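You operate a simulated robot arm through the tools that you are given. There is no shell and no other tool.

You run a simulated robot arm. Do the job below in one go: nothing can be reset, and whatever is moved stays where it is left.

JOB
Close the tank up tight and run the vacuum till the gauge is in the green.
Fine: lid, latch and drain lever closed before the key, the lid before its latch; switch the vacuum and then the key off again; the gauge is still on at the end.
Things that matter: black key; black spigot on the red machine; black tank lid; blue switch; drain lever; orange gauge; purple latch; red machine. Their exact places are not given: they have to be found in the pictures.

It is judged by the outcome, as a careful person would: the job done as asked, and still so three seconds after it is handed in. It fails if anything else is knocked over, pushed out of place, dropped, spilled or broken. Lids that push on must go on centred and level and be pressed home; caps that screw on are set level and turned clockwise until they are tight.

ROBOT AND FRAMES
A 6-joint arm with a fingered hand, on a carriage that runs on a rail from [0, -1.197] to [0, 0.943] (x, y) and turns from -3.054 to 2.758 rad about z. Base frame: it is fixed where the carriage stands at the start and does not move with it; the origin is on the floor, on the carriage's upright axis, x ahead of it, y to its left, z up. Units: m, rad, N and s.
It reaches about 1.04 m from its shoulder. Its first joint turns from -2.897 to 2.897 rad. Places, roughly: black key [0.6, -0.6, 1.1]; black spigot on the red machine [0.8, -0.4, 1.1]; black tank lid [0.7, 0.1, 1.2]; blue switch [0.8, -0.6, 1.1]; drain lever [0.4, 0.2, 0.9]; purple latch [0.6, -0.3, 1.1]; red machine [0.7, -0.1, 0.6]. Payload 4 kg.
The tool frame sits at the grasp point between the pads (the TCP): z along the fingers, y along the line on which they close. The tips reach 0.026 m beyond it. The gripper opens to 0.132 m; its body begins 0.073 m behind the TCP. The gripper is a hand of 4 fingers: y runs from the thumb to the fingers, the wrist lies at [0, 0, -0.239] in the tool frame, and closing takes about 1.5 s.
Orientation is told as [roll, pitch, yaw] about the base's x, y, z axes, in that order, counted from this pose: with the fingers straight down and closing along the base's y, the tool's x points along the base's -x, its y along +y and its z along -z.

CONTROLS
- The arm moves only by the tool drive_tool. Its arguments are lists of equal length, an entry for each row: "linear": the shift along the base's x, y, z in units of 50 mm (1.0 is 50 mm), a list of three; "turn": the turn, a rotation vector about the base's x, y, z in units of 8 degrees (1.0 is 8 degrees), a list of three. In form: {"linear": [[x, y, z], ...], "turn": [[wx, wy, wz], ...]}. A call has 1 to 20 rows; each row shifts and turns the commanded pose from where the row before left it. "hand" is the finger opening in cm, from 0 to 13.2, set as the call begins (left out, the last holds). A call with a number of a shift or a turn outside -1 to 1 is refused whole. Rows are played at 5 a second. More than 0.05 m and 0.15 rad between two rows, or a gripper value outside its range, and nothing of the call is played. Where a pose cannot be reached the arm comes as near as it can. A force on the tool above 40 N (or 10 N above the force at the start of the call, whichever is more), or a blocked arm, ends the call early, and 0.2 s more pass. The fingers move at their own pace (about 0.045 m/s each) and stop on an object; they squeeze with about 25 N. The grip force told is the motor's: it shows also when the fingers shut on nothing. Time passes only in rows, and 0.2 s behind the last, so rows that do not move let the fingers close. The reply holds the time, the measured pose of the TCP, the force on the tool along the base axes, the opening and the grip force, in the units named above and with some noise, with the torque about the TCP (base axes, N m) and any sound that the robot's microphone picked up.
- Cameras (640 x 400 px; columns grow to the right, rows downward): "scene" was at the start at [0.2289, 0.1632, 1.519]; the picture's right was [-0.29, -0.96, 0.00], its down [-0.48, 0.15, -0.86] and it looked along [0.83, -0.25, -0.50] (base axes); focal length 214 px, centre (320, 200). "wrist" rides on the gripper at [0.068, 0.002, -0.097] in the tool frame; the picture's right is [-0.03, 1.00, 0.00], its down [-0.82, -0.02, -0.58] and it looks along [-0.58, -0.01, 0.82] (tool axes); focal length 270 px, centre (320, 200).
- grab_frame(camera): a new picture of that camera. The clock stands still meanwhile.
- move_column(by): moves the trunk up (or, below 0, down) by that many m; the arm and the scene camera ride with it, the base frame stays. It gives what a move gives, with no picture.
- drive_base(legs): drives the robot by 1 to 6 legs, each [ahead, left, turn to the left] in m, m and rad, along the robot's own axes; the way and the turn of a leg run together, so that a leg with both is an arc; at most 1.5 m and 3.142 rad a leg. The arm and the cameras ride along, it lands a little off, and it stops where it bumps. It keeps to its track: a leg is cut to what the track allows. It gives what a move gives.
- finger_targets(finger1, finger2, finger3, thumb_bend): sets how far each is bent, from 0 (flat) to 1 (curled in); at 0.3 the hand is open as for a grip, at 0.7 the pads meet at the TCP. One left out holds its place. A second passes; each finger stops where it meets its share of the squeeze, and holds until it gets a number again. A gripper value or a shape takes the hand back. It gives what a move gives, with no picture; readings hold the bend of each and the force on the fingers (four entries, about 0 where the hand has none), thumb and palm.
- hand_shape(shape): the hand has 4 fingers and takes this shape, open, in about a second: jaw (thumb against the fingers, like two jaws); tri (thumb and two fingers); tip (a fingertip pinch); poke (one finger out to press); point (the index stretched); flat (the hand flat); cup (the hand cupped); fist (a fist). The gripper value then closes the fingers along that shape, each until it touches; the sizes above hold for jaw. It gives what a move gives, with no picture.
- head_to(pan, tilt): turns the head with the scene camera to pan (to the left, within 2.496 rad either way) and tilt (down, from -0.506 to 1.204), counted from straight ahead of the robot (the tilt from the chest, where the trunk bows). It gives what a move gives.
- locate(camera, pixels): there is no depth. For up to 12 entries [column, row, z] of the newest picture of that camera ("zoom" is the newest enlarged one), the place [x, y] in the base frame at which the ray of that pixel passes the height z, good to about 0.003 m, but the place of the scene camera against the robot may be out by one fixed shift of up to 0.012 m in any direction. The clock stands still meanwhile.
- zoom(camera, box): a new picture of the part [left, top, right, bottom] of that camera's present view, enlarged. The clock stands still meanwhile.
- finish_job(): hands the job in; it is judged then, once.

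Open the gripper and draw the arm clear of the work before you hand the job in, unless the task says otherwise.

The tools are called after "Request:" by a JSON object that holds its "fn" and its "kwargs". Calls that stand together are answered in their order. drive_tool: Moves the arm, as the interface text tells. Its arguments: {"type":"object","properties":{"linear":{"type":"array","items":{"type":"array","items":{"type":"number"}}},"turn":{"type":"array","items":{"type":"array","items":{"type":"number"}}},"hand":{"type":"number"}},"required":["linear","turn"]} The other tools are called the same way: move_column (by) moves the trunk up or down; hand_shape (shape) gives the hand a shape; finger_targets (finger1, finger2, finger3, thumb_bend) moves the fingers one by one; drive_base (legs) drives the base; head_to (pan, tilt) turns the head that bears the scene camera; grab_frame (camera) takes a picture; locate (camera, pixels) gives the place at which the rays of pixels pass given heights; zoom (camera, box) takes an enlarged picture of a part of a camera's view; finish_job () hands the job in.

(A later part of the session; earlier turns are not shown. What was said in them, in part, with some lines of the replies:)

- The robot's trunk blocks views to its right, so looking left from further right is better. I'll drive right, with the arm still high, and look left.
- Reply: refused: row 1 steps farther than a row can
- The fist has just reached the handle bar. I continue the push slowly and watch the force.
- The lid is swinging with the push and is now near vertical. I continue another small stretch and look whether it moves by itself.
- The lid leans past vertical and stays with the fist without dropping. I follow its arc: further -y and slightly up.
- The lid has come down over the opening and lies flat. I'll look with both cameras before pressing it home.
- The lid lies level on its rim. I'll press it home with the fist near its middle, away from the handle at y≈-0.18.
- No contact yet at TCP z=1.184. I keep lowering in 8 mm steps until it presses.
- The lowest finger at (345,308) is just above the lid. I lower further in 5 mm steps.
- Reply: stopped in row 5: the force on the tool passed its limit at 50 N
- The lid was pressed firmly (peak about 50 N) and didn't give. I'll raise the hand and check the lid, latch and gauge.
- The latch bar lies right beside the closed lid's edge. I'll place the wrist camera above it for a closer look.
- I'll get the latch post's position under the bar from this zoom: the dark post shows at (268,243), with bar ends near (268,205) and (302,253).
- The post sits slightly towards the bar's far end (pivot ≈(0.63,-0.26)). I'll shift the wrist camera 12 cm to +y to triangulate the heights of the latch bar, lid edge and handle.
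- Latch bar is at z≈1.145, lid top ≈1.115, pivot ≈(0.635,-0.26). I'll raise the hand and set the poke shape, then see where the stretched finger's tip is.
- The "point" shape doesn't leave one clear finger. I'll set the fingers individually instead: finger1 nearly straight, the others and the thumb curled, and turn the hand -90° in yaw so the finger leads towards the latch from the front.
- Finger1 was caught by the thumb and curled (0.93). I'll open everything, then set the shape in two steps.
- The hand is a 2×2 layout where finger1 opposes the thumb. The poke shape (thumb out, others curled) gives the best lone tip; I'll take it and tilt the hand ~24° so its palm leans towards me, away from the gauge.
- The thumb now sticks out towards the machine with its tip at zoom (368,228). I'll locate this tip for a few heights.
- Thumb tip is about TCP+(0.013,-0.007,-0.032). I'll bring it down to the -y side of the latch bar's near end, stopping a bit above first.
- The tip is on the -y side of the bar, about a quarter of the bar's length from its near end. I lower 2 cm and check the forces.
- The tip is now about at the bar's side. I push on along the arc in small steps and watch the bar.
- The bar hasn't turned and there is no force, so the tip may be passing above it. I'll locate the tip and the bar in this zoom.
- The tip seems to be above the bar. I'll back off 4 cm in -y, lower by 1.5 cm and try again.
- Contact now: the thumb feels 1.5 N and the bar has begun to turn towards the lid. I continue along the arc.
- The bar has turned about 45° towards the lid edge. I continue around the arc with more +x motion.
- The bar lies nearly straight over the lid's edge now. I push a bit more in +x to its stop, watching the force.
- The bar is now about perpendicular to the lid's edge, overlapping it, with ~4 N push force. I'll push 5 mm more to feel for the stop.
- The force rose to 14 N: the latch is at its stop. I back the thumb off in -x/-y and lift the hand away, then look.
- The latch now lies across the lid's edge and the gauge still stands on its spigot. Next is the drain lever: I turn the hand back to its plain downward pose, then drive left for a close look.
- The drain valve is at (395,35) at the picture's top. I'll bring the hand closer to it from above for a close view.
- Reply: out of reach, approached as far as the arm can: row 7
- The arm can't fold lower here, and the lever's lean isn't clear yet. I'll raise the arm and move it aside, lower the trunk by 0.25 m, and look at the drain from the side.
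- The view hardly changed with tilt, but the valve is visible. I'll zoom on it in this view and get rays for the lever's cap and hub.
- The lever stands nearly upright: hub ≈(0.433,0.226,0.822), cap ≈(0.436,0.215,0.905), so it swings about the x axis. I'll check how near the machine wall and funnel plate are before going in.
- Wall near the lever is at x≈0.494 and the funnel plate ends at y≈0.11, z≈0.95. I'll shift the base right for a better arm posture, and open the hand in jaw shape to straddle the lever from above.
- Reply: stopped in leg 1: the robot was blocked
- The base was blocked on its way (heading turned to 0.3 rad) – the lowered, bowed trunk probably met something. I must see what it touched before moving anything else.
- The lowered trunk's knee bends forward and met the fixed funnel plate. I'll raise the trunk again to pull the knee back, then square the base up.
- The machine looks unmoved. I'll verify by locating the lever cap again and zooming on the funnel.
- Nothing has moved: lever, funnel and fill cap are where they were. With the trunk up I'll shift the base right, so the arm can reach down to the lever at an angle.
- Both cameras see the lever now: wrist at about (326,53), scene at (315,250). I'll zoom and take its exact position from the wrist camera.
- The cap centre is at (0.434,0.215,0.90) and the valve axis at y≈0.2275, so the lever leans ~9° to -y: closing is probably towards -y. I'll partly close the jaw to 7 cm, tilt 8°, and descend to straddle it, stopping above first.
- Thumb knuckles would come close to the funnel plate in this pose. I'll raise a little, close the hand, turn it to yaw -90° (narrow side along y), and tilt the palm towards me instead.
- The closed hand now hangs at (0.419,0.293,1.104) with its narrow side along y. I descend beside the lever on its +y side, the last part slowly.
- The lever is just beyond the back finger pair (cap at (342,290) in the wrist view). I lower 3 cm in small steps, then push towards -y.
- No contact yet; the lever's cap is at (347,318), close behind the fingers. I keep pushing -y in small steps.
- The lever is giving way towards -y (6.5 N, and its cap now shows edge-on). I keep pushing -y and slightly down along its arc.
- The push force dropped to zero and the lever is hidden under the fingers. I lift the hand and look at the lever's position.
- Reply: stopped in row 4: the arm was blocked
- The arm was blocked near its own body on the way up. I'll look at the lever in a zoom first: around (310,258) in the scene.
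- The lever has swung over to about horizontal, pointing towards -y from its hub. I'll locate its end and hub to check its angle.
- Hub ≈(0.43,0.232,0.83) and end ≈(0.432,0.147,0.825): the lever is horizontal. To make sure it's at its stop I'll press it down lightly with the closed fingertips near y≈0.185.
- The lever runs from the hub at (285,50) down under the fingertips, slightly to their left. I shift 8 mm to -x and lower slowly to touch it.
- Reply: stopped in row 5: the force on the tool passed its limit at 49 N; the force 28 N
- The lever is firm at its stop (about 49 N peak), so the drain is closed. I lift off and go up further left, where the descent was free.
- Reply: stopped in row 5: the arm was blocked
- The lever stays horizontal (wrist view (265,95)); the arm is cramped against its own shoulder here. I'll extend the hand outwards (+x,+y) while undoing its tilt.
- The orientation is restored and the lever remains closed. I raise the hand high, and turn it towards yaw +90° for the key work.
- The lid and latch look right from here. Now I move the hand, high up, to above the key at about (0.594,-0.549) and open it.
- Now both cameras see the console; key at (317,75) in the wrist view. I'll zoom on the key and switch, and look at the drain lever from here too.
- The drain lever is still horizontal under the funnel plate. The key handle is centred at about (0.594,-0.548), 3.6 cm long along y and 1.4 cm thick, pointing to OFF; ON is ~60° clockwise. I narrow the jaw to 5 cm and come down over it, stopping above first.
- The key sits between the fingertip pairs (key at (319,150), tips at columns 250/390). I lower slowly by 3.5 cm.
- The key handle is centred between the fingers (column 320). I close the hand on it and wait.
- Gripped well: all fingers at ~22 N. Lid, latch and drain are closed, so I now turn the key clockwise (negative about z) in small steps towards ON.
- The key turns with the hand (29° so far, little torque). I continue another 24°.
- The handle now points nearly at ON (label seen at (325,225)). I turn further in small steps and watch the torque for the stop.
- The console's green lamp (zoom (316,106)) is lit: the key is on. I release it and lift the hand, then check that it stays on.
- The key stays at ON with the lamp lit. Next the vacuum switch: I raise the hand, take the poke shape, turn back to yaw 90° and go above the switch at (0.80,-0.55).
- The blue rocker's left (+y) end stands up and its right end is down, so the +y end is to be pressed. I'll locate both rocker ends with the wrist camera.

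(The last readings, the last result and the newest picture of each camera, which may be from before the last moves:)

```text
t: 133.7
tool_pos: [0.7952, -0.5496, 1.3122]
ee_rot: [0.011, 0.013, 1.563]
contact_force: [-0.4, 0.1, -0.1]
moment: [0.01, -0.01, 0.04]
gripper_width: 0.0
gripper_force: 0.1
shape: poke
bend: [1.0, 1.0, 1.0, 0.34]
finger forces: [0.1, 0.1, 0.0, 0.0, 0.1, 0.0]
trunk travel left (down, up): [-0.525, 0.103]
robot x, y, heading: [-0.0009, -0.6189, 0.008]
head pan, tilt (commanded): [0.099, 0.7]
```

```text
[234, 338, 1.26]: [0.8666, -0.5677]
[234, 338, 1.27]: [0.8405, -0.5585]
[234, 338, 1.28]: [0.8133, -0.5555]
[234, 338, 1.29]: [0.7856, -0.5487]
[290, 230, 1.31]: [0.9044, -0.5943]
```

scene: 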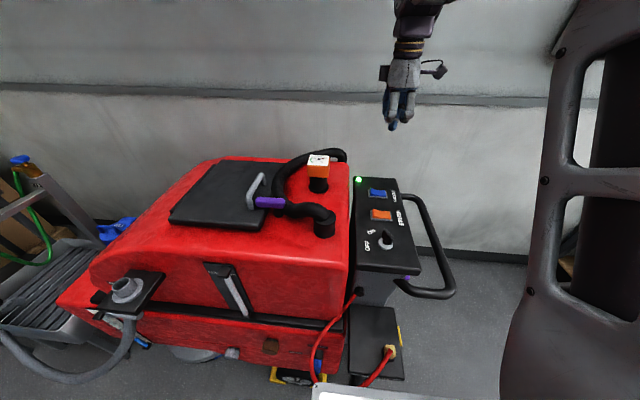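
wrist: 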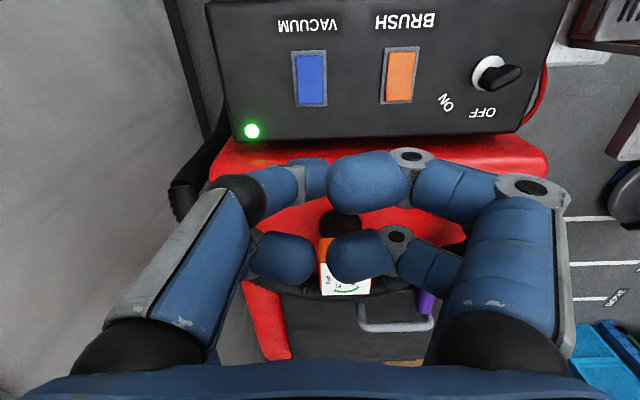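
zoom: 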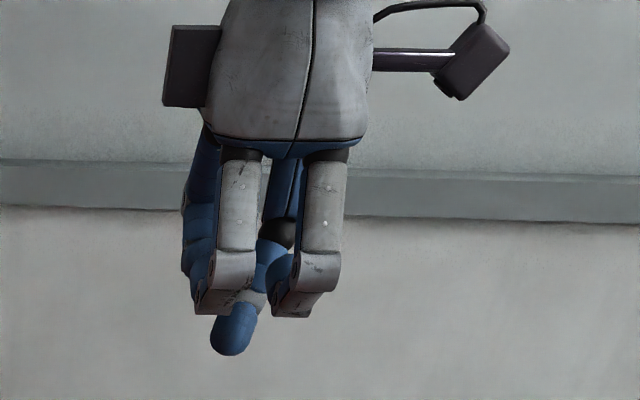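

The thumb tip is at about TCP+(0.005,0,-0.03). The rocker's raised end is near (0.805,-0.537). I move over it and come down to about 2 cm above.

Request:
{"fn": "drive_tool", "kwargs": {"linear": [[0.16, 0.18, 0], [0, 0, -0.8], [0, 0, -0.8], [0, 0, -0.8], [0, 0, -0.7]], "turn": [[0, 0, 0], [0, 0, 0], [0, 0, 0], [0, 0, 0], [0, 0, 0]]}}

Request:
{"fn": "zoom", "kwargs": {"camera": "scene", "box": [340, 150, 420, 220]}}

Request:
{"fn": "grab_frame", "kwargs": {"camera": "wrist"}}

```text
t: 134.9
tool_pos: [0.8017, -0.5425, 1.1562]
ee_rot: [0.011, 0.006, 1.573]
contact_force: [-0.1, -0.5, 0.2]
moment: [0.0, -0.02, 0.01]
gripper_width: 0.0
gripper_force: 0.0
shape: poke
bend: [1.0, 1.0, 1.0, 0.34]
finger forces: [0.0, 0.0, 0.1, 0.0, 0.1, 0.0]
trunk travel left (down, up): [-0.525, 0.103]
robot x, y, heading: [0.0011, -0.6217, 0.01]
head pan, tilt (commanded): [0.099, 0.7]
```

```text
5.71 times, centred on (380, 185) of scene
```

zoom: 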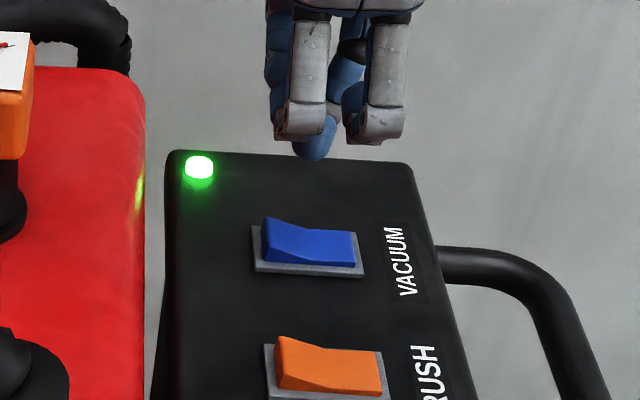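

```text
taken
```

wrist: 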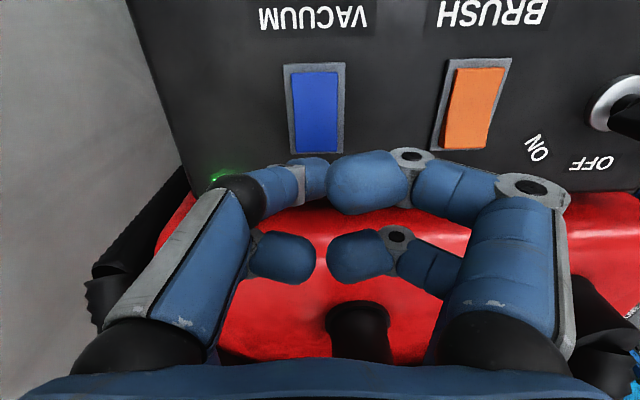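

Request:
{"fn": "locate", "kwargs": {"camera": "zoom", "pixels": [[316, 150, 1.12], [316, 150, 1.13], [316, 150, 1.14], [272, 235, 1.085], [350, 250, 1.075], [255, 265, 1.068], [362, 272, 1.068]]}}

Request:
{"fn": "locate", "kwargs": {"camera": "wrist", "pixels": [[317, 145, 1.085], [317, 80, 1.075], [317, 110, 1.08]]}}

```text
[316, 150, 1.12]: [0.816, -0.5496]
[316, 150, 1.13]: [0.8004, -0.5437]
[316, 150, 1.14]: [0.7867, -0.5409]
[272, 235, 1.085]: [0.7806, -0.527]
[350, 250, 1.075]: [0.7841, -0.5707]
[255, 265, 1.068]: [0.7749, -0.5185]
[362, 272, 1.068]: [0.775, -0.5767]
```

```text
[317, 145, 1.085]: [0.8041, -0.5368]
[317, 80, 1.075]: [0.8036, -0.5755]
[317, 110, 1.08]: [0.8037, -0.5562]
```

In the picture the tip would land near the rocker's middle; I shift 11 mm to +y so that it meets the raised end, then lower in small steps.

Request:
{"fn": "drive_tool", "kwargs": {"linear": [[0, 0.22, 0], [0, 0, -0.2]], "turn": [[0, 0, 0], [0, 0, 0]]}}

Request:
{"fn": "zoom", "kwargs": {"camera": "scene", "box": [350, 160, 410, 210]}}

```text
t: 135.5
tool_pos: [0.8046, -0.5312, 1.146]
ee_rot: [0.011, 0.006, 1.572]
contact_force: [-0.7, -1.2, 0.0]
moment: [0.02, -0.01, -0.01]
gripper_width: 0.0
gripper_force: 0.1
shape: poke
bend: [1.0, 1.0, 1.0, 0.34]
finger forces: [0.0, 0.0, 0.0, 0.0, 0.0, 0.1]
trunk travel left (down, up): [-0.525, 0.103]
robot x, y, heading: [0.0007, -0.6173, 0.009]
head pan, tilt (commanded): [0.099, 0.7]
```

```text
8.00 times, centred on (380, 185) of scene
```

zoom: 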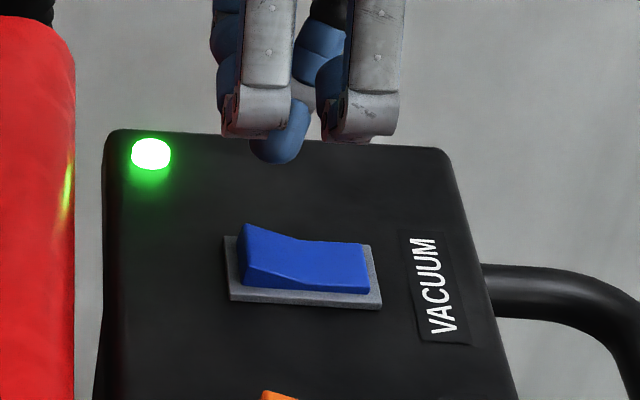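

The tip at (278,148) will land on the raised end (columns 240–285). I lower in 5 mm steps and watch for force and sound.

Request:
{"fn": "drive_tool", "kwargs": {"linear": [[0, 0, -0.1], [0, 0, -0.1], [0, 0, -0.1], [0, 0, -0.1]], "turn": [[0, 0, 0], [0, 0, 0], [0, 0, 0], [0, 0, 0]]}}

Request:
{"fn": "zoom", "kwargs": {"camera": "scene", "box": [300, 140, 410, 210]}}

```text
t: 136.5
tool_pos: [0.8037, -0.5307, 1.127]
ee_rot: [0.013, 0.009, 1.572]
contact_force: [-0.3, -0.2, 0.2]
moment: [0.0, 0.03, -0.01]
gripper_width: 0.0
gripper_force: 0.2
shape: poke
bend: [1.0, 1.0, 1.0, 0.34]
finger forces: [0.1, 0.0, 0.0, 0.0, 0.1, 0.0]
trunk travel left (down, up): [-0.525, 0.103]
robot x, y, heading: [-0.0, -0.6174, 0.008]
head pan, tilt (commanded): [0.099, 0.7]
```

```text
5.71 times, centred on (355, 175) of scene
```

zoom: 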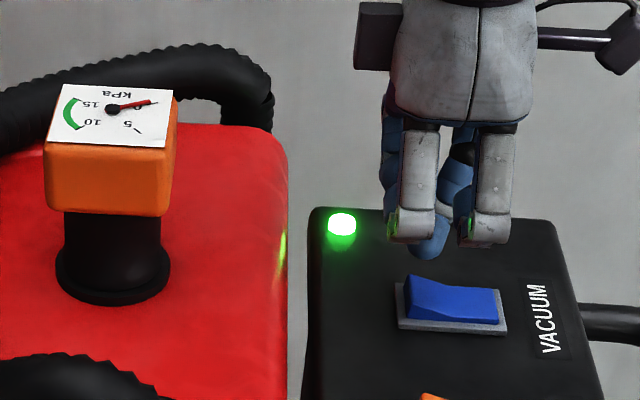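

Still a bit above; this zoom shows both gauge and switch, good for monitoring. I keep lowering.

Request:
{"fn": "drive_tool", "kwargs": {"linear": [[0, 0, -0.1], [0, 0, -0.1], [0, 0, -0.1]], "turn": [[0, 0, 0], [0, 0, 0], [0, 0, 0]]}}

Request:
{"fn": "zoom", "kwargs": {"camera": "scene", "box": [300, 140, 410, 210]}}

```text
t: 137.3
tool_pos: [0.8037, -0.5305, 1.1118]
ee_rot: [0.012, 0.006, 1.572]
contact_force: [-0.1, 0.6, 0.2]
moment: [0.01, -0.03, -0.01]
gripper_width: 0.0003
gripper_force: 0.1
shape: poke
bend: [1.0, 1.0, 1.0, 0.34]
finger forces: [0.0, 0.0, 0.0, 0.0, 0.0, 0.1]
trunk travel left (down, up): [-0.525, 0.103]
robot x, y, heading: [-0.001, -0.6172, 0.011]
head pan, tilt (commanded): [0.099, 0.7]
```

```text
5.71 times, centred on (355, 175) of scene
```

zoom: 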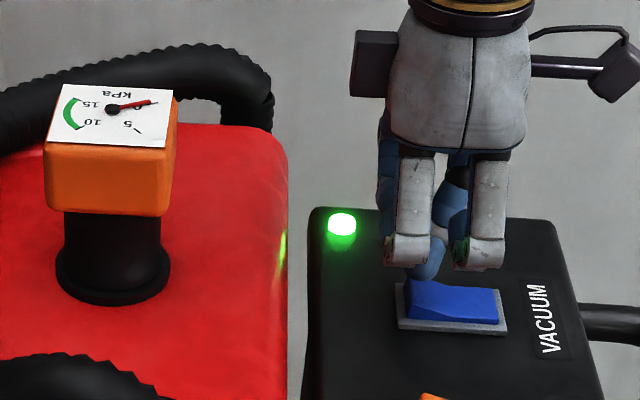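

The tip is right on the raised end. I press on in 4 mm steps.

Request:
{"fn": "drive_tool", "kwargs": {"linear": [[0, 0, -0.08], [0, 0, -0.08]], "turn": [[0, 0, 0], [0, 0, 0]]}}

Request:
{"fn": "zoom", "kwargs": {"camera": "scene", "box": [300, 140, 410, 210]}}

```text
t: 137.9
tool_pos: [0.804, -0.5305, 1.1031]
ee_rot: [0.011, 0.007, 1.573]
contact_force: [0.4, 0.5, 2.2]
moment: [0.0, -0.02, -0.01]
gripper_width: 0.0
gripper_force: 0.1
shape: poke
bend: [1.0, 1.0, 1.0, 0.34]
finger forces: [0.1, 0.0, 0.1, 0.0, 2.0, 0.0]
trunk travel left (down, up): [-0.525, 0.103]
robot x, y, heading: [0.0006, -0.6164, 0.01]
head pan, tilt (commanded): [0.099, 0.7]
```

```text
5.71 times, centred on (355, 175) of scene
```

zoom: 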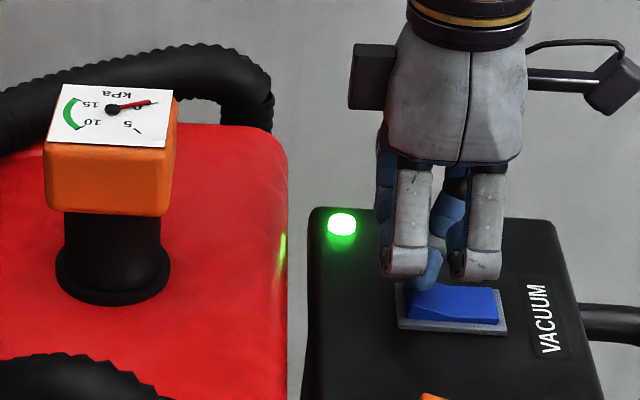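

Contact on the rocker (2 N on the thumb). I press a little further until it tips.

Request:
{"fn": "drive_tool", "kwargs": {"linear": [[0, 0, -0.08], [0, 0, -0.08]], "turn": [[0, 0, 0], [0, 0, 0]]}}

Request:
{"fn": "zoom", "kwargs": {"camera": "scene", "box": [300, 140, 410, 210]}}

```text
t: 138.5
tool_pos: [0.8044, -0.5309, 1.0976]
ee_rot: [0.008, 0.006, 1.574]
contact_force: [2.3, 0.3, 22.6]
moment: [0.0, -0.04, 0.0]
gripper_width: 0.0
gripper_force: 0.1
shape: poke
bend: [1.0, 1.0, 1.0, 0.35]
finger forces: [0.0, 0.1, 0.0, 0.0, 22.1, 0.1]
trunk travel left (down, up): [-0.525, 0.103]
robot x, y, heading: [-0.0006, -0.6213, 0.005]
head pan, tilt (commanded): [0.099, 0.7]
```

```text
5.71 times, centred on (355, 175) of scene
```

zoom: 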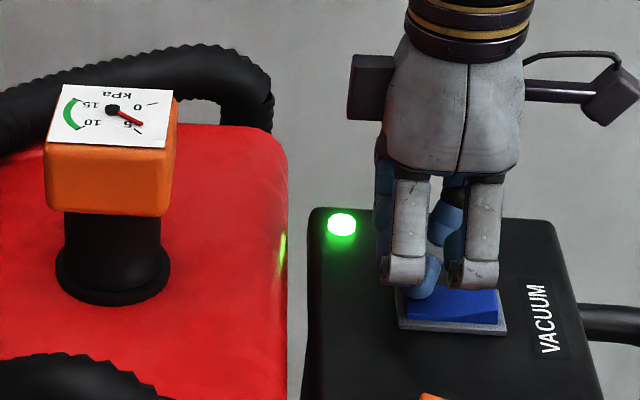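

The switch tipped on and the needle is already near 5 kPa – it rises fast. I lift off and go over to the other (-y) end of the rocker at once, then check the gauge.

Request:
{"fn": "drive_tool", "kwargs": {"linear": [[0, 0, 0.5], [0, -0.8, 0]], "turn": [[0, 0, 0], [0, 0, 0]]}}

Request:
{"fn": "zoom", "kwargs": {"camera": "scene", "box": [300, 140, 410, 210]}}

```text
t: 139.1
tool_pos: [0.8018, -0.5588, 1.1198]
ee_rot: [0.009, 0.022, 1.559]
contact_force: [0.4, 0.1, 0.2]
moment: [0.02, 0.02, -0.04]
gripper_width: 0.0
gripper_force: 0.0
shape: poke
bend: [1.0, 1.0, 1.0, 0.34]
finger forces: [0.0, 0.0, 0.1, 0.1, 0.0, 0.0]
out of reach, approached as far as the arm can: row 2
trunk travel left (down, up): [-0.525, 0.103]
robot x, y, heading: [0.0017, -0.622, 0.008]
head pan, tilt (commanded): [0.099, 0.7]
```

```text
5.71 times, centred on (355, 175) of scene
```

zoom: 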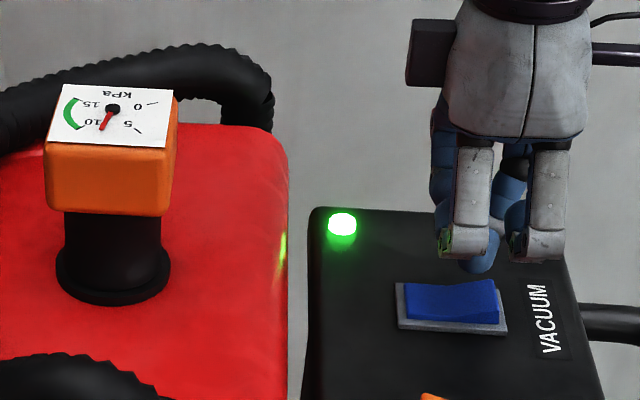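

The needle is at about 8 kPa, rising ~7 kPa/s; the rocker's -y end now stands up under the tip. I lower one short row and check again.

Request:
{"fn": "drive_tool", "kwargs": {"linear": [[0, 0, -0.15]], "turn": [[0, 0, 0]]}}

Request:
{"fn": "zoom", "kwargs": {"camera": "scene", "box": [300, 140, 410, 210]}}

```text
t: 139.5
tool_pos: [0.8, -0.5532, 1.1116]
ee_rot: [0.011, 0.015, 1.564]
contact_force: [0.6, 0.9, 0.7]
moment: [0.0, 0.0, 0.01]
gripper_width: 0.0
gripper_force: 0.0
shape: poke
bend: [1.0, 1.0, 1.0, 0.34]
finger forces: [0.1, 0.0, 0.1, 0.0, 0.1, 0.0]
out of reach, approached as far as the arm can: row 1
trunk travel left (down, up): [-0.525, 0.103]
robot x, y, heading: [-0.0008, -0.6168, 0.01]
head pan, tilt (commanded): [0.099, 0.7]
```

```text
5.71 times, centred on (355, 175) of scene
```

zoom: 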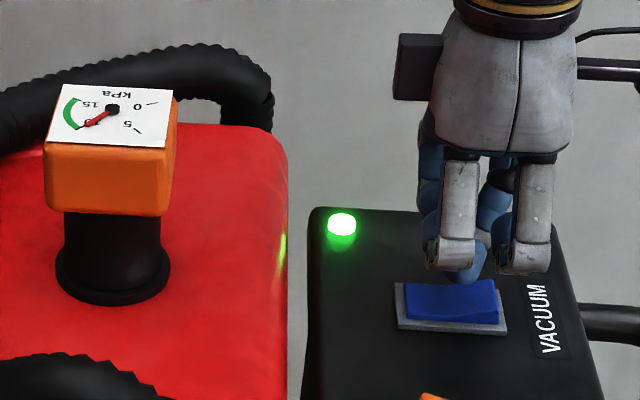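

The needle has just reached about 10; the arm is at its reach limit in -y, so I tilt the hand 8° about x (which brings the wrist back) while pressing the -y end down.

Request:
{"fn": "drive_tool", "kwargs": {"linear": [[0, 0, -0.2], [0, 0, -0.15]], "turn": [[-1, 0, 0], [0, 0, 0]]}}

Request:
{"fn": "zoom", "kwargs": {"camera": "scene", "box": [300, 140, 410, 210]}}

```text
t: 140.1
tool_pos: [0.802, -0.5537, 1.0983]
ee_rot: [0.004, 0.146, 1.573]
contact_force: [5.6, -1.4, 31.0]
moment: [-0.25, -0.07, 0.02]
gripper_width: 0.0
gripper_force: 0.1
shape: poke
bend: [1.0, 1.0, 1.0, 0.35]
finger forces: [0.0, 0.0, 0.0, 0.1, 31.7, 0.0]
trunk travel left (down, up): [-0.525, 0.103]
robot x, y, heading: [0.0006, -0.6199, 0.007]
head pan, tilt (commanded): [0.099, 0.7]
```

```text
5.71 times, centred on (355, 175) of scene
```

zoom: 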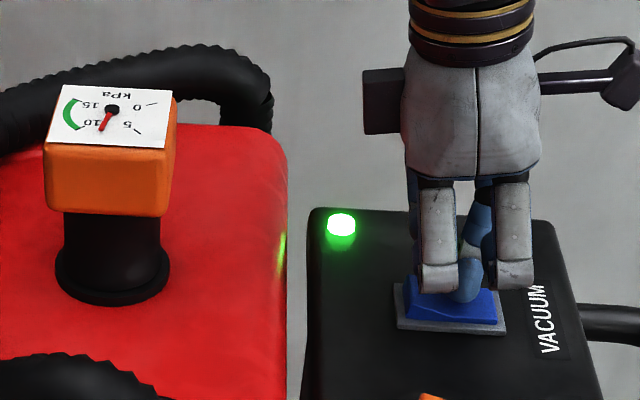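

The rocker is off again and the needle falls back (about 8), so the vacuum only touched the start of the green. To be sure, I'll switch it on once more and let the gauge settle well inside the green: lift, undo the tilt, go back over the +y end.

Request:
{"fn": "drive_tool", "kwargs": {"linear": [[0, 0, 0.5], [0, 0.46, 0]], "turn": [[0, 0, 0], [1, 0, 0]]}}

Request:
{"fn": "zoom", "kwargs": {"camera": "scene", "box": [300, 140, 410, 210]}}

```text
t: 140.7
tool_pos: [0.8005, -0.5284, 1.1193]
ee_rot: [0.011, 0.007, 1.574]
contact_force: [-0.7, -0.5, 0.0]
moment: [-0.04, 0.01, -0.03]
gripper_width: 0.0002
gripper_force: 0.1
shape: poke
bend: [1.0, 1.0, 1.0, 0.34]
finger forces: [0.0, 0.1, 0.0, 0.1, 0.0, 0.0]
trunk travel left (down, up): [-0.525, 0.103]
robot x, y, heading: [-0.0009, -0.6185, 0.01]
head pan, tilt (commanded): [0.099, 0.7]
```

```text
5.71 times, centred on (355, 175) of scene
```

zoom: 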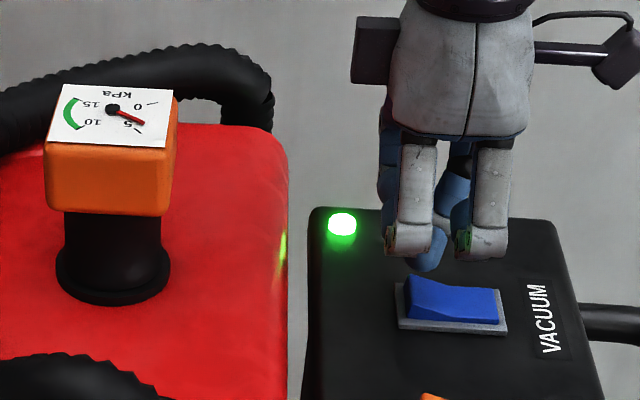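

The rocker is off, its +y end raised under the tip. I press it down again.

Request:
{"fn": "drive_tool", "kwargs": {"linear": [[0, 0, -0.2], [0, 0, -0.16], [0, 0, -0.1]], "turn": [[0, 0, 0], [0, 0, 0], [0, 0, 0]]}}

Request:
{"fn": "zoom", "kwargs": {"camera": "scene", "box": [300, 140, 410, 210]}}

```text
t: 141.5
tool_pos: [0.8019, -0.5304, 1.0976]
ee_rot: [0.009, 0.006, 1.574]
contact_force: [2.0, 0.9, 9.5]
moment: [-0.01, -0.02, 0.06]
gripper_width: 0.0001
gripper_force: 0.1
shape: poke
bend: [1.0, 1.0, 1.0, 0.35]
finger forces: [0.1, 0.0, 0.0, 0.0, 9.6, 0.0]
trunk travel left (down, up): [-0.525, 0.103]
robot x, y, heading: [0.0009, -0.6182, 0.01]
head pan, tilt (commanded): [0.099, 0.7]
```

```text
5.71 times, centred on (355, 175) of scene
```

zoom: 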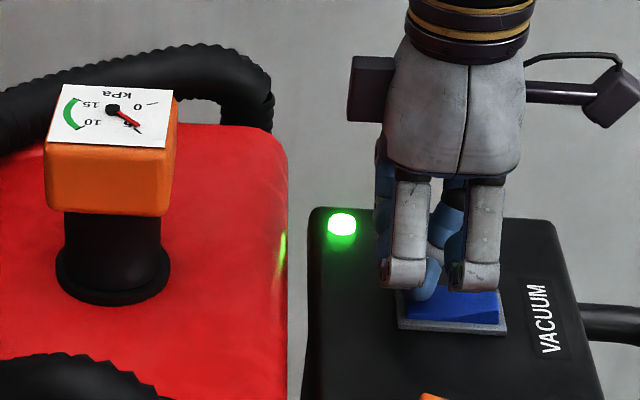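

The vacuum is on again (needle about 5, rising). I lift off and go above the -y end, already tilted, ready to switch off.

Request:
{"fn": "drive_tool", "kwargs": {"linear": [[0, 0, 0.5], [0, -0.46, 0], [0, 0, 0]], "turn": [[0, 0, 0], [-1, 0, 0], [0, 0, 0]]}}

Request:
{"fn": "zoom", "kwargs": {"camera": "scene", "box": [300, 140, 410, 210]}}

```text
t: 142.3
tool_pos: [0.8015, -0.5542, 1.1209]
ee_rot: [0.012, 0.148, 1.573]
contact_force: [0.1, -0.4, -0.7]
moment: [-0.01, -0.01, 0.0]
gripper_width: 0.0
gripper_force: 0.0
shape: poke
bend: [1.0, 1.0, 1.0, 0.34]
finger forces: [0.0, 0.1, 0.0, 0.1, 0.0, 0.0]
trunk travel left (down, up): [-0.525, 0.103]
robot x, y, heading: [-0.0026, -0.621, 0.009]
head pan, tilt (commanded): [0.099, 0.7]
```

```text
5.71 times, centred on (355, 175) of scene
```

zoom: 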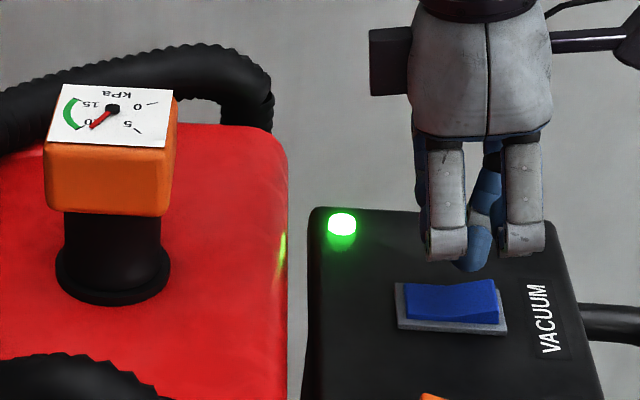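

The needle is at about 9 and rising; the hand is ready above the -y end. I wait 0.6 s and look again.

Request:
{"fn": "drive_tool", "kwargs": {"linear": [[0, 0, 0], [0, 0, 0]], "turn": [[0, 0, 0], [0, 0, 0]]}}

Request:
{"fn": "zoom", "kwargs": {"camera": "scene", "box": [300, 140, 360, 180]}}

```text
t: 142.9
tool_pos: [0.8002, -0.552, 1.1209]
ee_rot: [0.012, 0.146, 1.573]
contact_force: [0.2, 0.0, 0.0]
moment: [0.0, 0.01, 0.0]
gripper_width: 0.0
gripper_force: 0.2
shape: poke
bend: [1.0, 1.0, 1.0, 0.34]
finger forces: [0.0, 0.0, 0.0, 0.0, 0.0, 0.0]
trunk travel left (down, up): [-0.525, 0.103]
robot x, y, heading: [-0.0015, -0.6206, 0.007]
head pan, tilt (commanded): [0.099, 0.7]
```

```text
10.00 times, centred on (330, 160) of scene
```

zoom: 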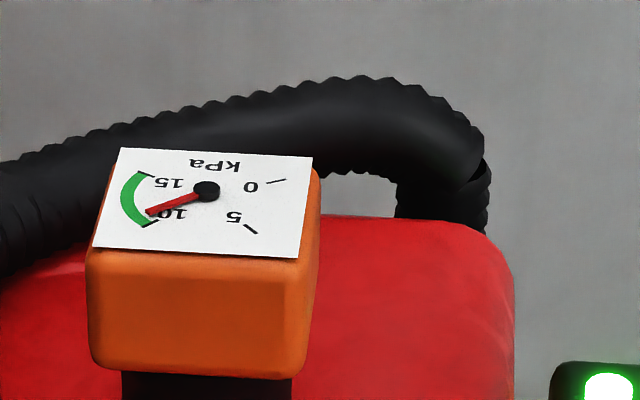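

The needle is just past 10, at the beginning of the green. I wait 1 s more to get it well inside.

Request:
{"fn": "drive_tool", "kwargs": {"linear": [[0, 0, 0], [0, 0, 0], [0, 0, 0]], "turn": [[0, 0, 0], [0, 0, 0], [0, 0, 0]]}}

Request:
{"fn": "zoom", "kwargs": {"camera": "scene", "box": [300, 140, 360, 180]}}

```text
t: 143.7
tool_pos: [0.8002, -0.5519, 1.1221]
ee_rot: [0.012, 0.147, 1.571]
contact_force: [-1.1, 0.7, -0.5]
moment: [-0.02, -0.02, 0.03]
gripper_width: 0.0
gripper_force: 0.1
shape: poke
bend: [1.0, 1.0, 1.0, 0.34]
finger forces: [0.0, 0.0, 0.0, 0.0, 0.0, 0.0]
trunk travel left (down, up): [-0.525, 0.103]
robot x, y, heading: [-0.0014, -0.6213, 0.006]
head pan, tilt (commanded): [0.099, 0.7]
```

```text
10.00 times, centred on (330, 160) of scene
```

zoom: 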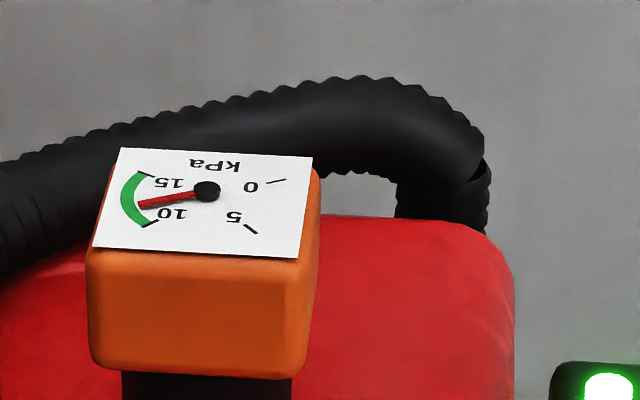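

The needle is in the green (about 12 kPa). I wait one more second to see that it settles there.

Request:
{"fn": "drive_tool", "kwargs": {"linear": [[0, 0, 0], [0, 0, 0], [0, 0, 0], [0, 0, 0]], "turn": [[0, 0, 0], [0, 0, 0], [0, 0, 0], [0, 0, 0]]}}

Request:
{"fn": "zoom", "kwargs": {"camera": "scene", "box": [300, 140, 410, 210]}}

```text
t: 144.7
tool_pos: [0.8006, -0.5531, 1.1214]
ee_rot: [0.01, 0.146, 1.571]
contact_force: [-0.6, -1.0, 0.6]
moment: [0.0, -0.02, 0.02]
gripper_width: 0.0
gripper_force: 0.0
shape: poke
bend: [1.0, 1.0, 1.0, 0.34]
finger forces: [0.1, 0.0, 0.1, 0.0, 0.1, 0.0]
trunk travel left (down, up): [-0.525, 0.103]
robot x, y, heading: [-0.0015, -0.6236, 0.009]
head pan, tilt (commanded): [0.099, 0.7]
```

```text
5.71 times, centred on (355, 175) of scene
```

zoom: 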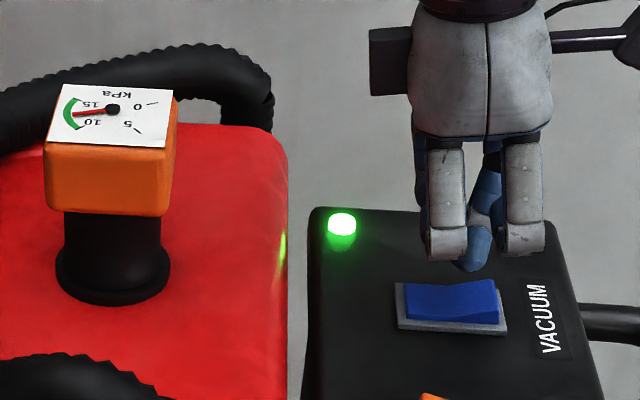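

The needle settles mid-green (about 12.5 kPa). Now I press the -y end to switch the vacuum off.

Request:
{"fn": "drive_tool", "kwargs": {"linear": [[0, 0, -0.2], [0, 0, -0.2], [0, 0, -0.1]], "turn": [[0, 0, 0], [0, 0, 0], [0, 0, 0]]}}

Request:
{"fn": "zoom", "kwargs": {"camera": "scene", "box": [300, 140, 410, 210]}}

```text
t: 145.5
tool_pos: [0.8027, -0.5538, 1.0994]
ee_rot: [0.007, 0.148, 1.572]
contact_force: [3.4, -2.1, 23.7]
moment: [-0.21, -0.04, -0.02]
gripper_width: 0.0002
gripper_force: 0.0
shape: poke
bend: [1.0, 1.0, 1.0, 0.35]
finger forces: [0.0, 0.1, 0.1, 0.1, 23.3, 0.0]
trunk travel left (down, up): [-0.525, 0.103]
robot x, y, heading: [-0.0013, -0.6191, 0.005]
head pan, tilt (commanded): [0.099, 0.7]
```

```text
5.71 times, centred on (355, 175) of scene
```

zoom: 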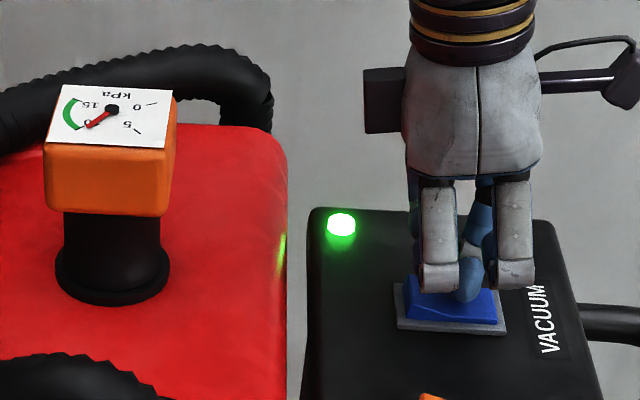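

The vacuum rocker is off (its +y end is up again) and the needle is falling. I lift, undo the tilt, and go back above the key with the hand at the key's ON angle.

Request:
{"fn": "drive_tool", "kwargs": {"linear": [[0, 0, 0.6], [0, 0, 0.8], [0, 0, 0.8], [0, 0, 0.8], [-0.6, 0, 0.4], [-0.6, 0, 0], [-0.6, 0, 0], [-0.6, 0, 0], [-0.6, 0.06, 0], [-0.6, 0, 0], [-0.53, 0, 0], [0, 0, 0]], "turn": [[0, 0, 0], [1.0, 0, 0], [0, 0, 0], [0, 0, 0], [0, 0, -1], [0, 0, -1], [0, 0, -1], [0, 0, -1], [0, 0, -1], [0, 0, -1], [0, 0, -1], [0, 0, -0.4]]}}

Request:
{"fn": "hand_shape", "kwargs": {"shape": "jaw"}}

Request:
{"fn": "grab_frame", "kwargs": {"camera": "wrist"}}

Request:
{"fn": "zoom", "kwargs": {"camera": "scene", "box": [290, 140, 430, 270]}}

```text
t: 148.1
tool_pos: [0.593, -0.5474, 1.2659]
ee_rot: [0.013, 0.007, 0.539]
contact_force: [-0.2, -0.3, -0.3]
moment: [0.01, -0.01, -0.04]
gripper_width: 0.0
gripper_force: 0.0
shape: poke
bend: [1.0, 1.0, 1.0, 0.34]
finger forces: [0.0, 0.0, 0.1, 0.0, 0.0, 0.0]
out of reach, approached as far as the arm can: row 4
trunk travel left (down, up): [-0.525, 0.103]
robot x, y, heading: [-0.0004, -0.6212, 0.014]
head pan, tilt (commanded): [0.099, 0.7]
```

```text
t: 149.0
tool_pos: [0.5929, -0.5471, 1.266]
ee_rot: [0.013, 0.006, 0.539]
contact_force: [0.0, 0.3, 0.0]
moment: [0.03, 0.06, -0.02]
gripper_width: 0.1316
gripper_force: 0.1
shape: jaw
bend: [0.3, 0.3, 0.3, 0.3]
finger forces: [0.0, 0.0, 0.1, 0.0, 0.0, 0.0]
trunk travel left (down, up): [-0.525, 0.103]
robot x, y, heading: [-0.0029, -0.6213, 0.011]
head pan, tilt (commanded): [0.099, 0.7]
```

```text
taken
```

wrist: 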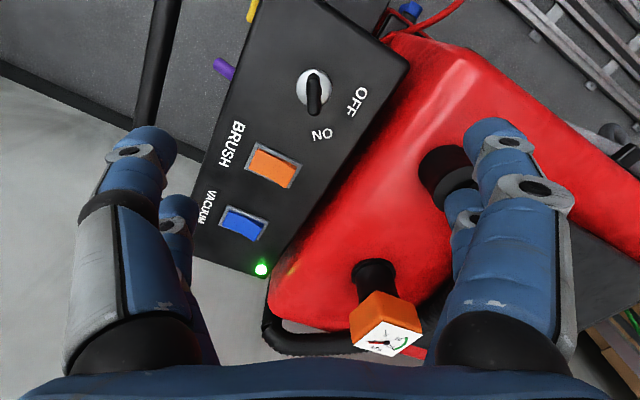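

```text
3.08 times, centred on (360, 205) of scene
```

zoom: 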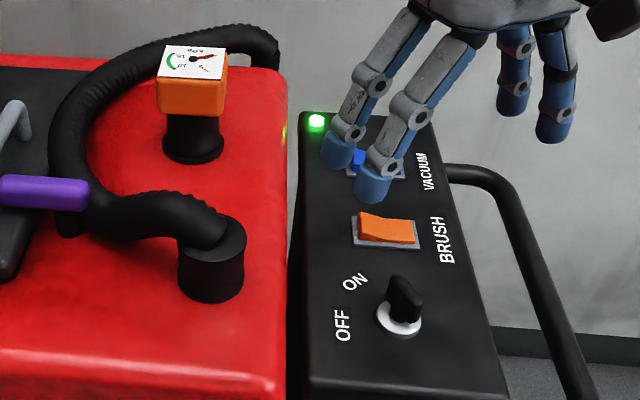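

The key is at (314,93), aligned with the hand. I correct 3–4 mm, narrow the jaw to 5 cm and come down over it.

Request:
{"fn": "drive_tool", "kwargs": {"linear": [[0.06, -0.08, 0], [0, 0, 0], [0, 0, -0.3], [0, 0, -0.5], [0, 0, -0.7], [0, 0, -0.6], [0, 0, -0.3]], "turn": [[0, 0, 0], [0, 0, 0], [0, 0, 0], [0, 0, 0], [0, 0, 0], [0, 0, 0], [0, 0, 0]], "hand": 5}}

Request:
{"fn": "grab_frame", "kwargs": {"camera": "wrist"}}

```text
t: 150.6
tool_pos: [0.5982, -0.5514, 1.1455]
ee_rot: [0.011, 0.008, 0.54]
contact_force: [-0.7, 1.0, -0.2]
moment: [-0.01, -0.03, 0.0]
gripper_width: 0.0505
gripper_force: 0.1
shape: jaw
bend: [0.73, 0.73, 0.73, 0.7]
finger forces: [0.0, 0.0, 0.0, 0.0, 0.0, 0.0]
trunk travel left (down, up): [-0.525, 0.103]
robot x, y, heading: [0.0023, -0.6181, 0.01]
head pan, tilt (commanded): [0.099, 0.7]
```

```text
taken
```

wrist: 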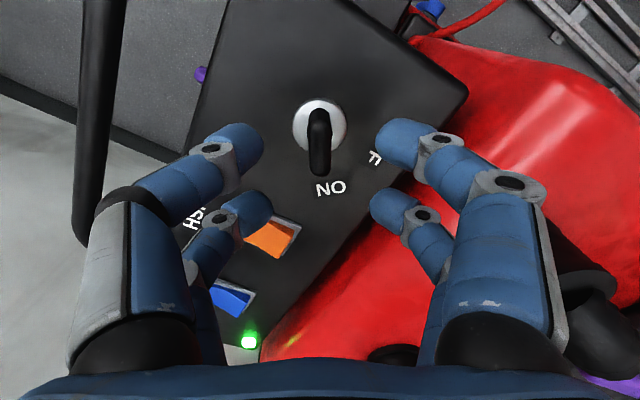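

The key lies centred between the fingertips at (320,140). I lower 4 cm and close on it.

Request:
{"fn": "drive_tool", "kwargs": {"linear": [[0, 0, -0.25], [0, 0, -0.25], [0, 0, -0.2], [0, 0, -0.1]], "turn": [[0, 0, 0], [0, 0, 0], [0, 0, 0], [0, 0, 0]]}}

Request:
{"fn": "drive_tool", "kwargs": {"linear": [[0, 0, 0], [0, 0, 0], [0, 0, 0], [0, 0, 0], [0, 0, 0], [0, 0, 0], [0, 0, 0]], "turn": [[0, 0, 0], [0, 0, 0], [0, 0, 0], [0, 0, 0], [0, 0, 0], [0, 0, 0], [0, 0, 0]], "hand": 0}}

Request:
{"fn": "grab_frame", "kwargs": {"camera": "wrist"}}

```text
t: 151.6
tool_pos: [0.5972, -0.5511, 1.1067]
ee_rot: [0.012, 0.007, 0.539]
contact_force: [0.2, 0.3, 0.2]
moment: [-0.01, 0.05, -0.04]
gripper_width: 0.0506
gripper_force: 0.1
shape: jaw
bend: [0.73, 0.73, 0.73, 0.7]
finger forces: [0.0, 0.1, 0.0, 0.1, 0.0, 0.0]
trunk travel left (down, up): [-0.525, 0.103]
robot x, y, heading: [-0.0005, -0.623, 0.008]
head pan, tilt (commanded): [0.099, 0.7]
```

```text
t: 153.2
tool_pos: [0.5979, -0.5501, 1.1053]
ee_rot: [0.011, 0.006, 0.539]
contact_force: [10.4, 7.3, -10.8]
moment: [0.14, -0.21, 0.02]
gripper_width: 0.0062
gripper_force: 25.2
shape: jaw
bend: [0.71, 0.71, 0.71, 0.7]
finger forces: [22.9, 21.1, 20.8, 0.1, 22.3, 0.1]
trunk travel left (down, up): [-0.525, 0.103]
robot x, y, heading: [-0.0002, -0.6167, 0.014]
head pan, tilt (commanded): [0.099, 0.7]
```

```text
taken
```

wrist: 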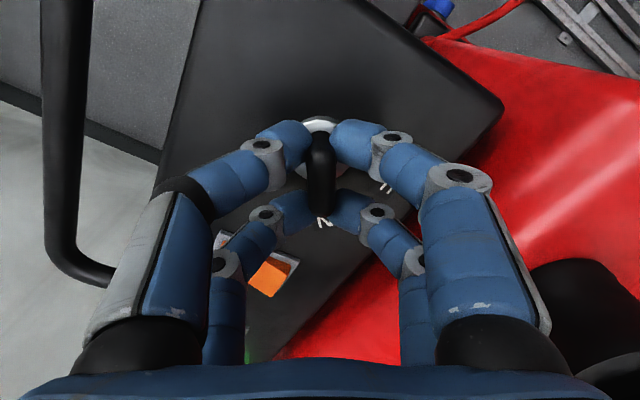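

The key is gripped again (about 22 N per finger). I turn it counter-clockwise back towards OFF.

Request:
{"fn": "drive_tool", "kwargs": {"linear": [[0, 0, 0], [0, 0, 0], [0, 0, 0], [0, 0, 0], [0, 0, 0], [0, 0, 0], [0, 0, 0], [0, 0, 0], [0, 0, 0], [0, 0, 0], [0, 0, 0]], "turn": [[0, 0, 0.6], [0, 0, 0.6], [0, 0, 0.6], [0, 0, 0.6], [0, 0, 0.6], [0, 0, 0.6], [0, 0, 0.6], [0, 0, 0.6], [0, 0, 0.6], [0, 0, 0.6], [0, 0, 0.6]]}}

Request:
{"fn": "grab_frame", "kwargs": {"camera": "wrist"}}

Request:
{"fn": "zoom", "kwargs": {"camera": "scene", "box": [290, 140, 430, 270]}}

```text
t: 155.7
tool_pos: [0.5954, -0.5491, 1.1049]
ee_rot: [0.013, 0.007, 1.455]
contact_force: [-0.3, 16.8, -3.0]
moment: [0.21, 0.05, 0.0]
gripper_width: 0.0056
gripper_force: 24.6
shape: jaw
bend: [0.71, 0.71, 0.71, 0.7]
finger forces: [24.8, 23.5, 20.6, 0.0, 23.5, 0.0]
trunk travel left (down, up): [-0.525, 0.103]
robot x, y, heading: [-0.001, -0.6187, 0.009]
head pan, tilt (commanded): [0.099, 0.7]
stopped in row 11: the force on the tool passed its limit at 40 N (the readings are from after the stop); the commanded pose is now the measured one
```

```text
taken
```

wrist: 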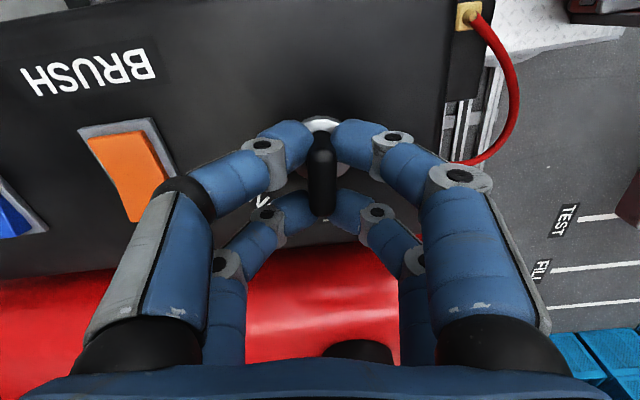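

```text
3.08 times, centred on (360, 205) of scene
```

zoom: 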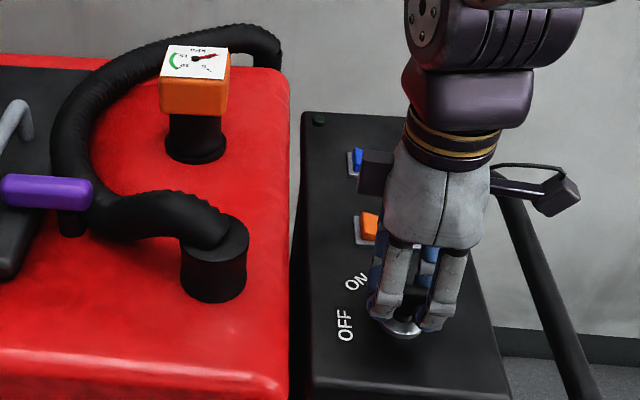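

The lamp has gone out: the key is off. The hand stopped ~7° before its original angle because of sideways force (17 N in y), so I ease 2 mm to +y and turn the last bit gently.

Request:
{"fn": "drive_tool", "kwargs": {"linear": [[0, 0.04, 0], [0, 0, 0], [0, 0, 0], [0, 0, 0]], "turn": [[0, 0, 0], [0, 0, 0.3], [0, 0, 0.3], [0, 0, 0.25]]}}

```text
t: 156.7
tool_pos: [0.5965, -0.5474, 1.1055]
ee_rot: [0.013, 0.008, 1.573]
contact_force: [-6.2, 12.1, -3.3]
moment: [0.17, 0.11, -0.1]
gripper_width: 0.0056
gripper_force: 24.6
shape: jaw
bend: [0.71, 0.71, 0.71, 0.7]
finger forces: [26.1, 23.3, 19.8, 0.0, 22.1, 0.0]
trunk travel left (down, up): [-0.525, 0.103]
robot x, y, heading: [-0.0032, -0.6213, 0.01]
head pan, tilt (commanded): [0.099, 0.7]
```

The hand is back at the original key angle with a slight counter-torque (at the stop). I open the fingers and lift away.

Request:
{"fn": "drive_tool", "kwargs": {"linear": [[0, 0, 0], [0, 0, 0], [0, 0, 0], [0, 0, 0], [0, 0, 0.3], [0, 0, 0.6], [0, 0, 0.8], [0, 0, 0.8], [0, 0, 0.8]], "turn": [[0, 0, 0], [0, 0, 0], [0, 0, 0], [0, 0, 0], [0, 0, 0], [0, 0, 0], [0, 0, 0], [0, 0, 0], [0, 0, 0]], "hand": 5}}

Request:
{"fn": "grab_frame", "kwargs": {"camera": "wrist"}}

Request:
{"fn": "zoom", "kwargs": {"camera": "scene", "box": [290, 140, 430, 270]}}

```text
t: 158.7
tool_pos: [0.5961, -0.5474, 1.2701]
ee_rot: [0.015, 0.007, 1.574]
contact_force: [1.0, 0.0, -0.7]
moment: [0.0, 0.02, 0.04]
gripper_width: 0.0495
gripper_force: 0.1
shape: jaw
bend: [0.74, 0.74, 0.74, 0.7]
finger forces: [0.0, 0.0, 0.0, 0.0, 0.0, 0.0]
trunk travel left (down, up): [-0.525, 0.103]
robot x, y, heading: [-0.0045, -0.6174, 0.008]
head pan, tilt (commanded): [0.099, 0.7]
```

```text
taken
```

wrist: 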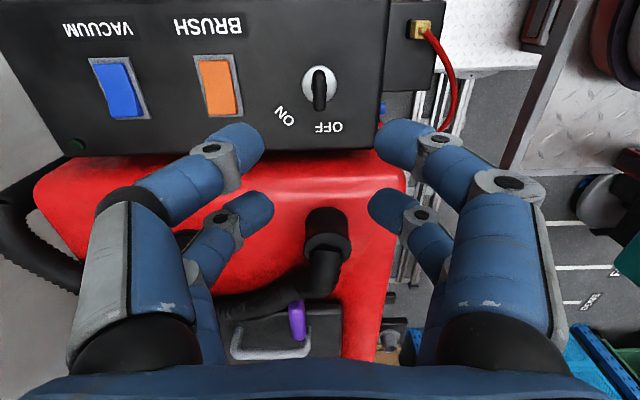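

```text
3.08 times, centred on (360, 205) of scene
```

zoom: 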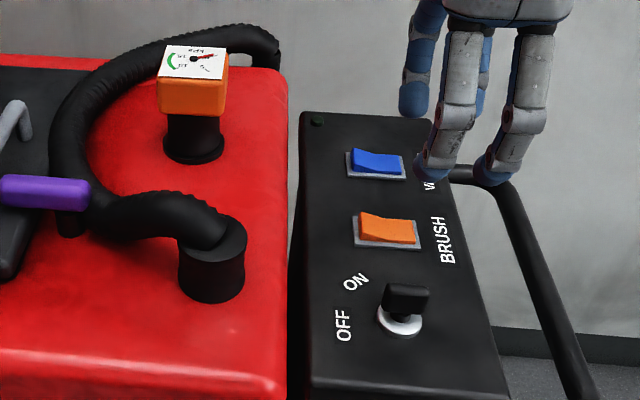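

The lamp is dark and the key points to OFF. The blue rocker looks a bit different from the orange one, so I zoom in closely to make sure it's off.

Request:
{"fn": "zoom", "kwargs": {"camera": "scene", "box": [360, 170, 410, 230]}}

Request:
{"fn": "zoom", "kwargs": {"camera": "wrist", "box": [70, 20, 270, 150]}}

```text
6.67 times, centred on (385, 200) of scene
```

zoom: 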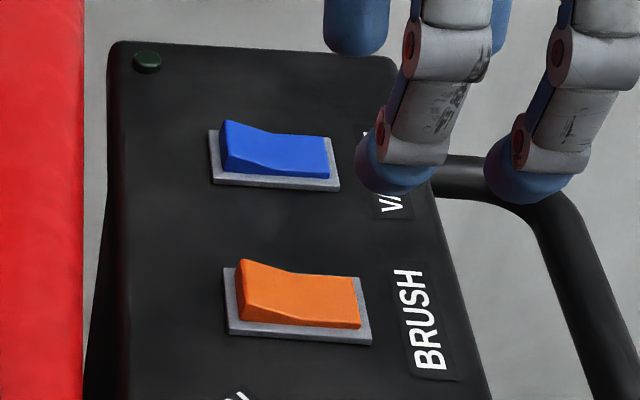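

```text
3.08 times, centred on (170, 85) of wrist
```

zoom: 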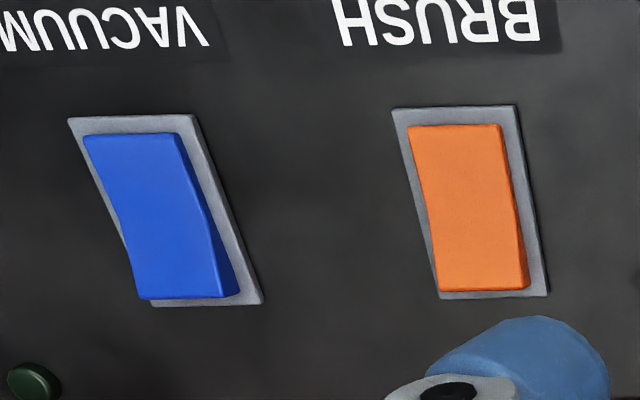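

Both rockers are in the same off position, the lamp is dark, and the key is at OFF. I raise and open the hand, draw it clear, and check lid, latch, drain lever and gauge one last time.

Request:
{"fn": "drive_tool", "kwargs": {"linear": [[0, 0, 0.9], [0, 0, 0.9], [-0.5, 0, 0.8], [-0.6, 0, 0.6], [-0.6, 0, 0], [-0.4, 0, 0]], "turn": [[0, 0, 0], [0, 0, 0], [0, 0, 0], [0, 0, 0], [0, 0, 0], [0, 0, 0]], "hand": 13}}

Request:
{"fn": "grab_frame", "kwargs": {"camera": "scene"}}

Request:
{"fn": "zoom", "kwargs": {"camera": "scene", "box": [150, 130, 360, 260]}}

Request:
{"fn": "zoom", "kwargs": {"camera": "scene", "box": [70, 260, 200, 360]}}

```text
t: 160.1
tool_pos: [0.4919, -0.5487, 1.4296]
ee_rot: [0.015, 0.005, 1.574]
contact_force: [-0.3, -0.4, 0.0]
moment: [-0.02, 0.02, 0.0]
gripper_width: 0.1298
gripper_force: 0.0
shape: jaw
bend: [0.33, 0.33, 0.33, 0.29]
finger forces: [0.1, 0.0, 0.0, 0.0, 0.0, 0.1]
trunk travel left (down, up): [-0.525, 0.103]
robot x, y, heading: [0.0017, -0.6187, 0.013]
head pan, tilt (commanded): [0.099, 0.7]
```

```text
taken
```

scene: 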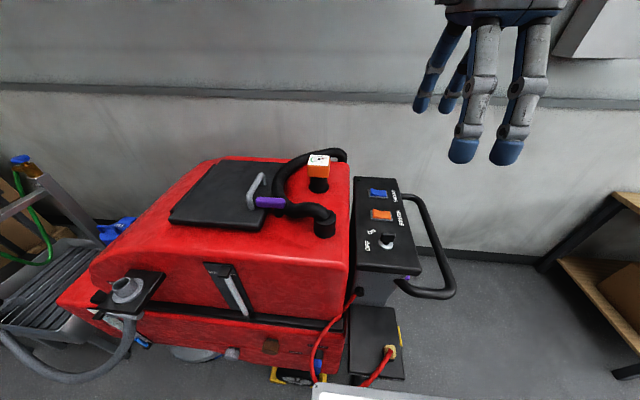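

```text
3.05 times, centred on (255, 195) of scene
```

zoom: 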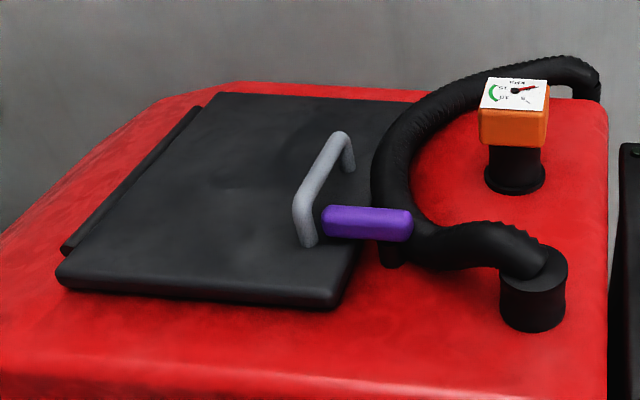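

```text
4.00 times, centred on (135, 310) of scene
```

zoom: 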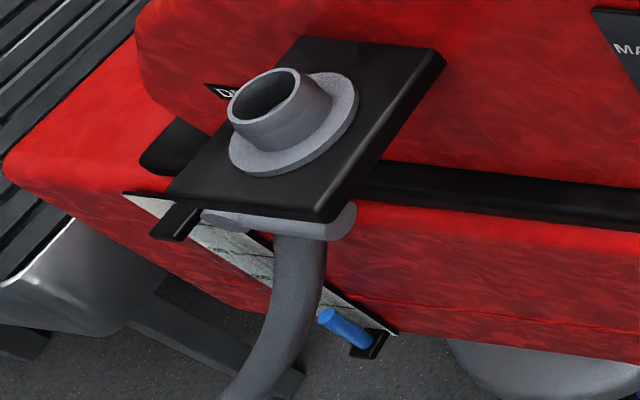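

Lid flat, latch across its edge, drain lever horizontal, gauge on its spigot (needle back at 0), vacuum and key off, and the hand is open and clear of the machine. I hand the job in.

Request:
{"fn": "finish_job", "kwargs": {}}

```text
The job is handed in.
```

The job is done and handed in. The gauge settled in the green at about 12.5 kPa before I switched anything off.

- **Closing up:** I closed the lid and pressed it home, then turned the purple latch across its edge to the stop. The drain lever went down to its stop before I touched the key.
- **Running the vacuum:** I turned the key on (the green lamp lit) and switched on the vacuum. On the first run I switched off too early, with the needle barely reaching 10 kPa. I ran it again and let the needle settle mid-green.
- **Switching off:** I switched off the vacuum first, then the key. The lamp is dark, the key points to OFF, and the needle has fallen back to 0.
- **Bumps:** Once past vertical the lid dropped shut on its own instead of following my hand down. While I was lining up for the drain lever, the lowered trunk bumped into something, probably the funnel plate. I checked afterwards and the lever, funnel and fill cap had not moved.

At handover the gauge was still on its spigot. The hand was open and clear of the machine.
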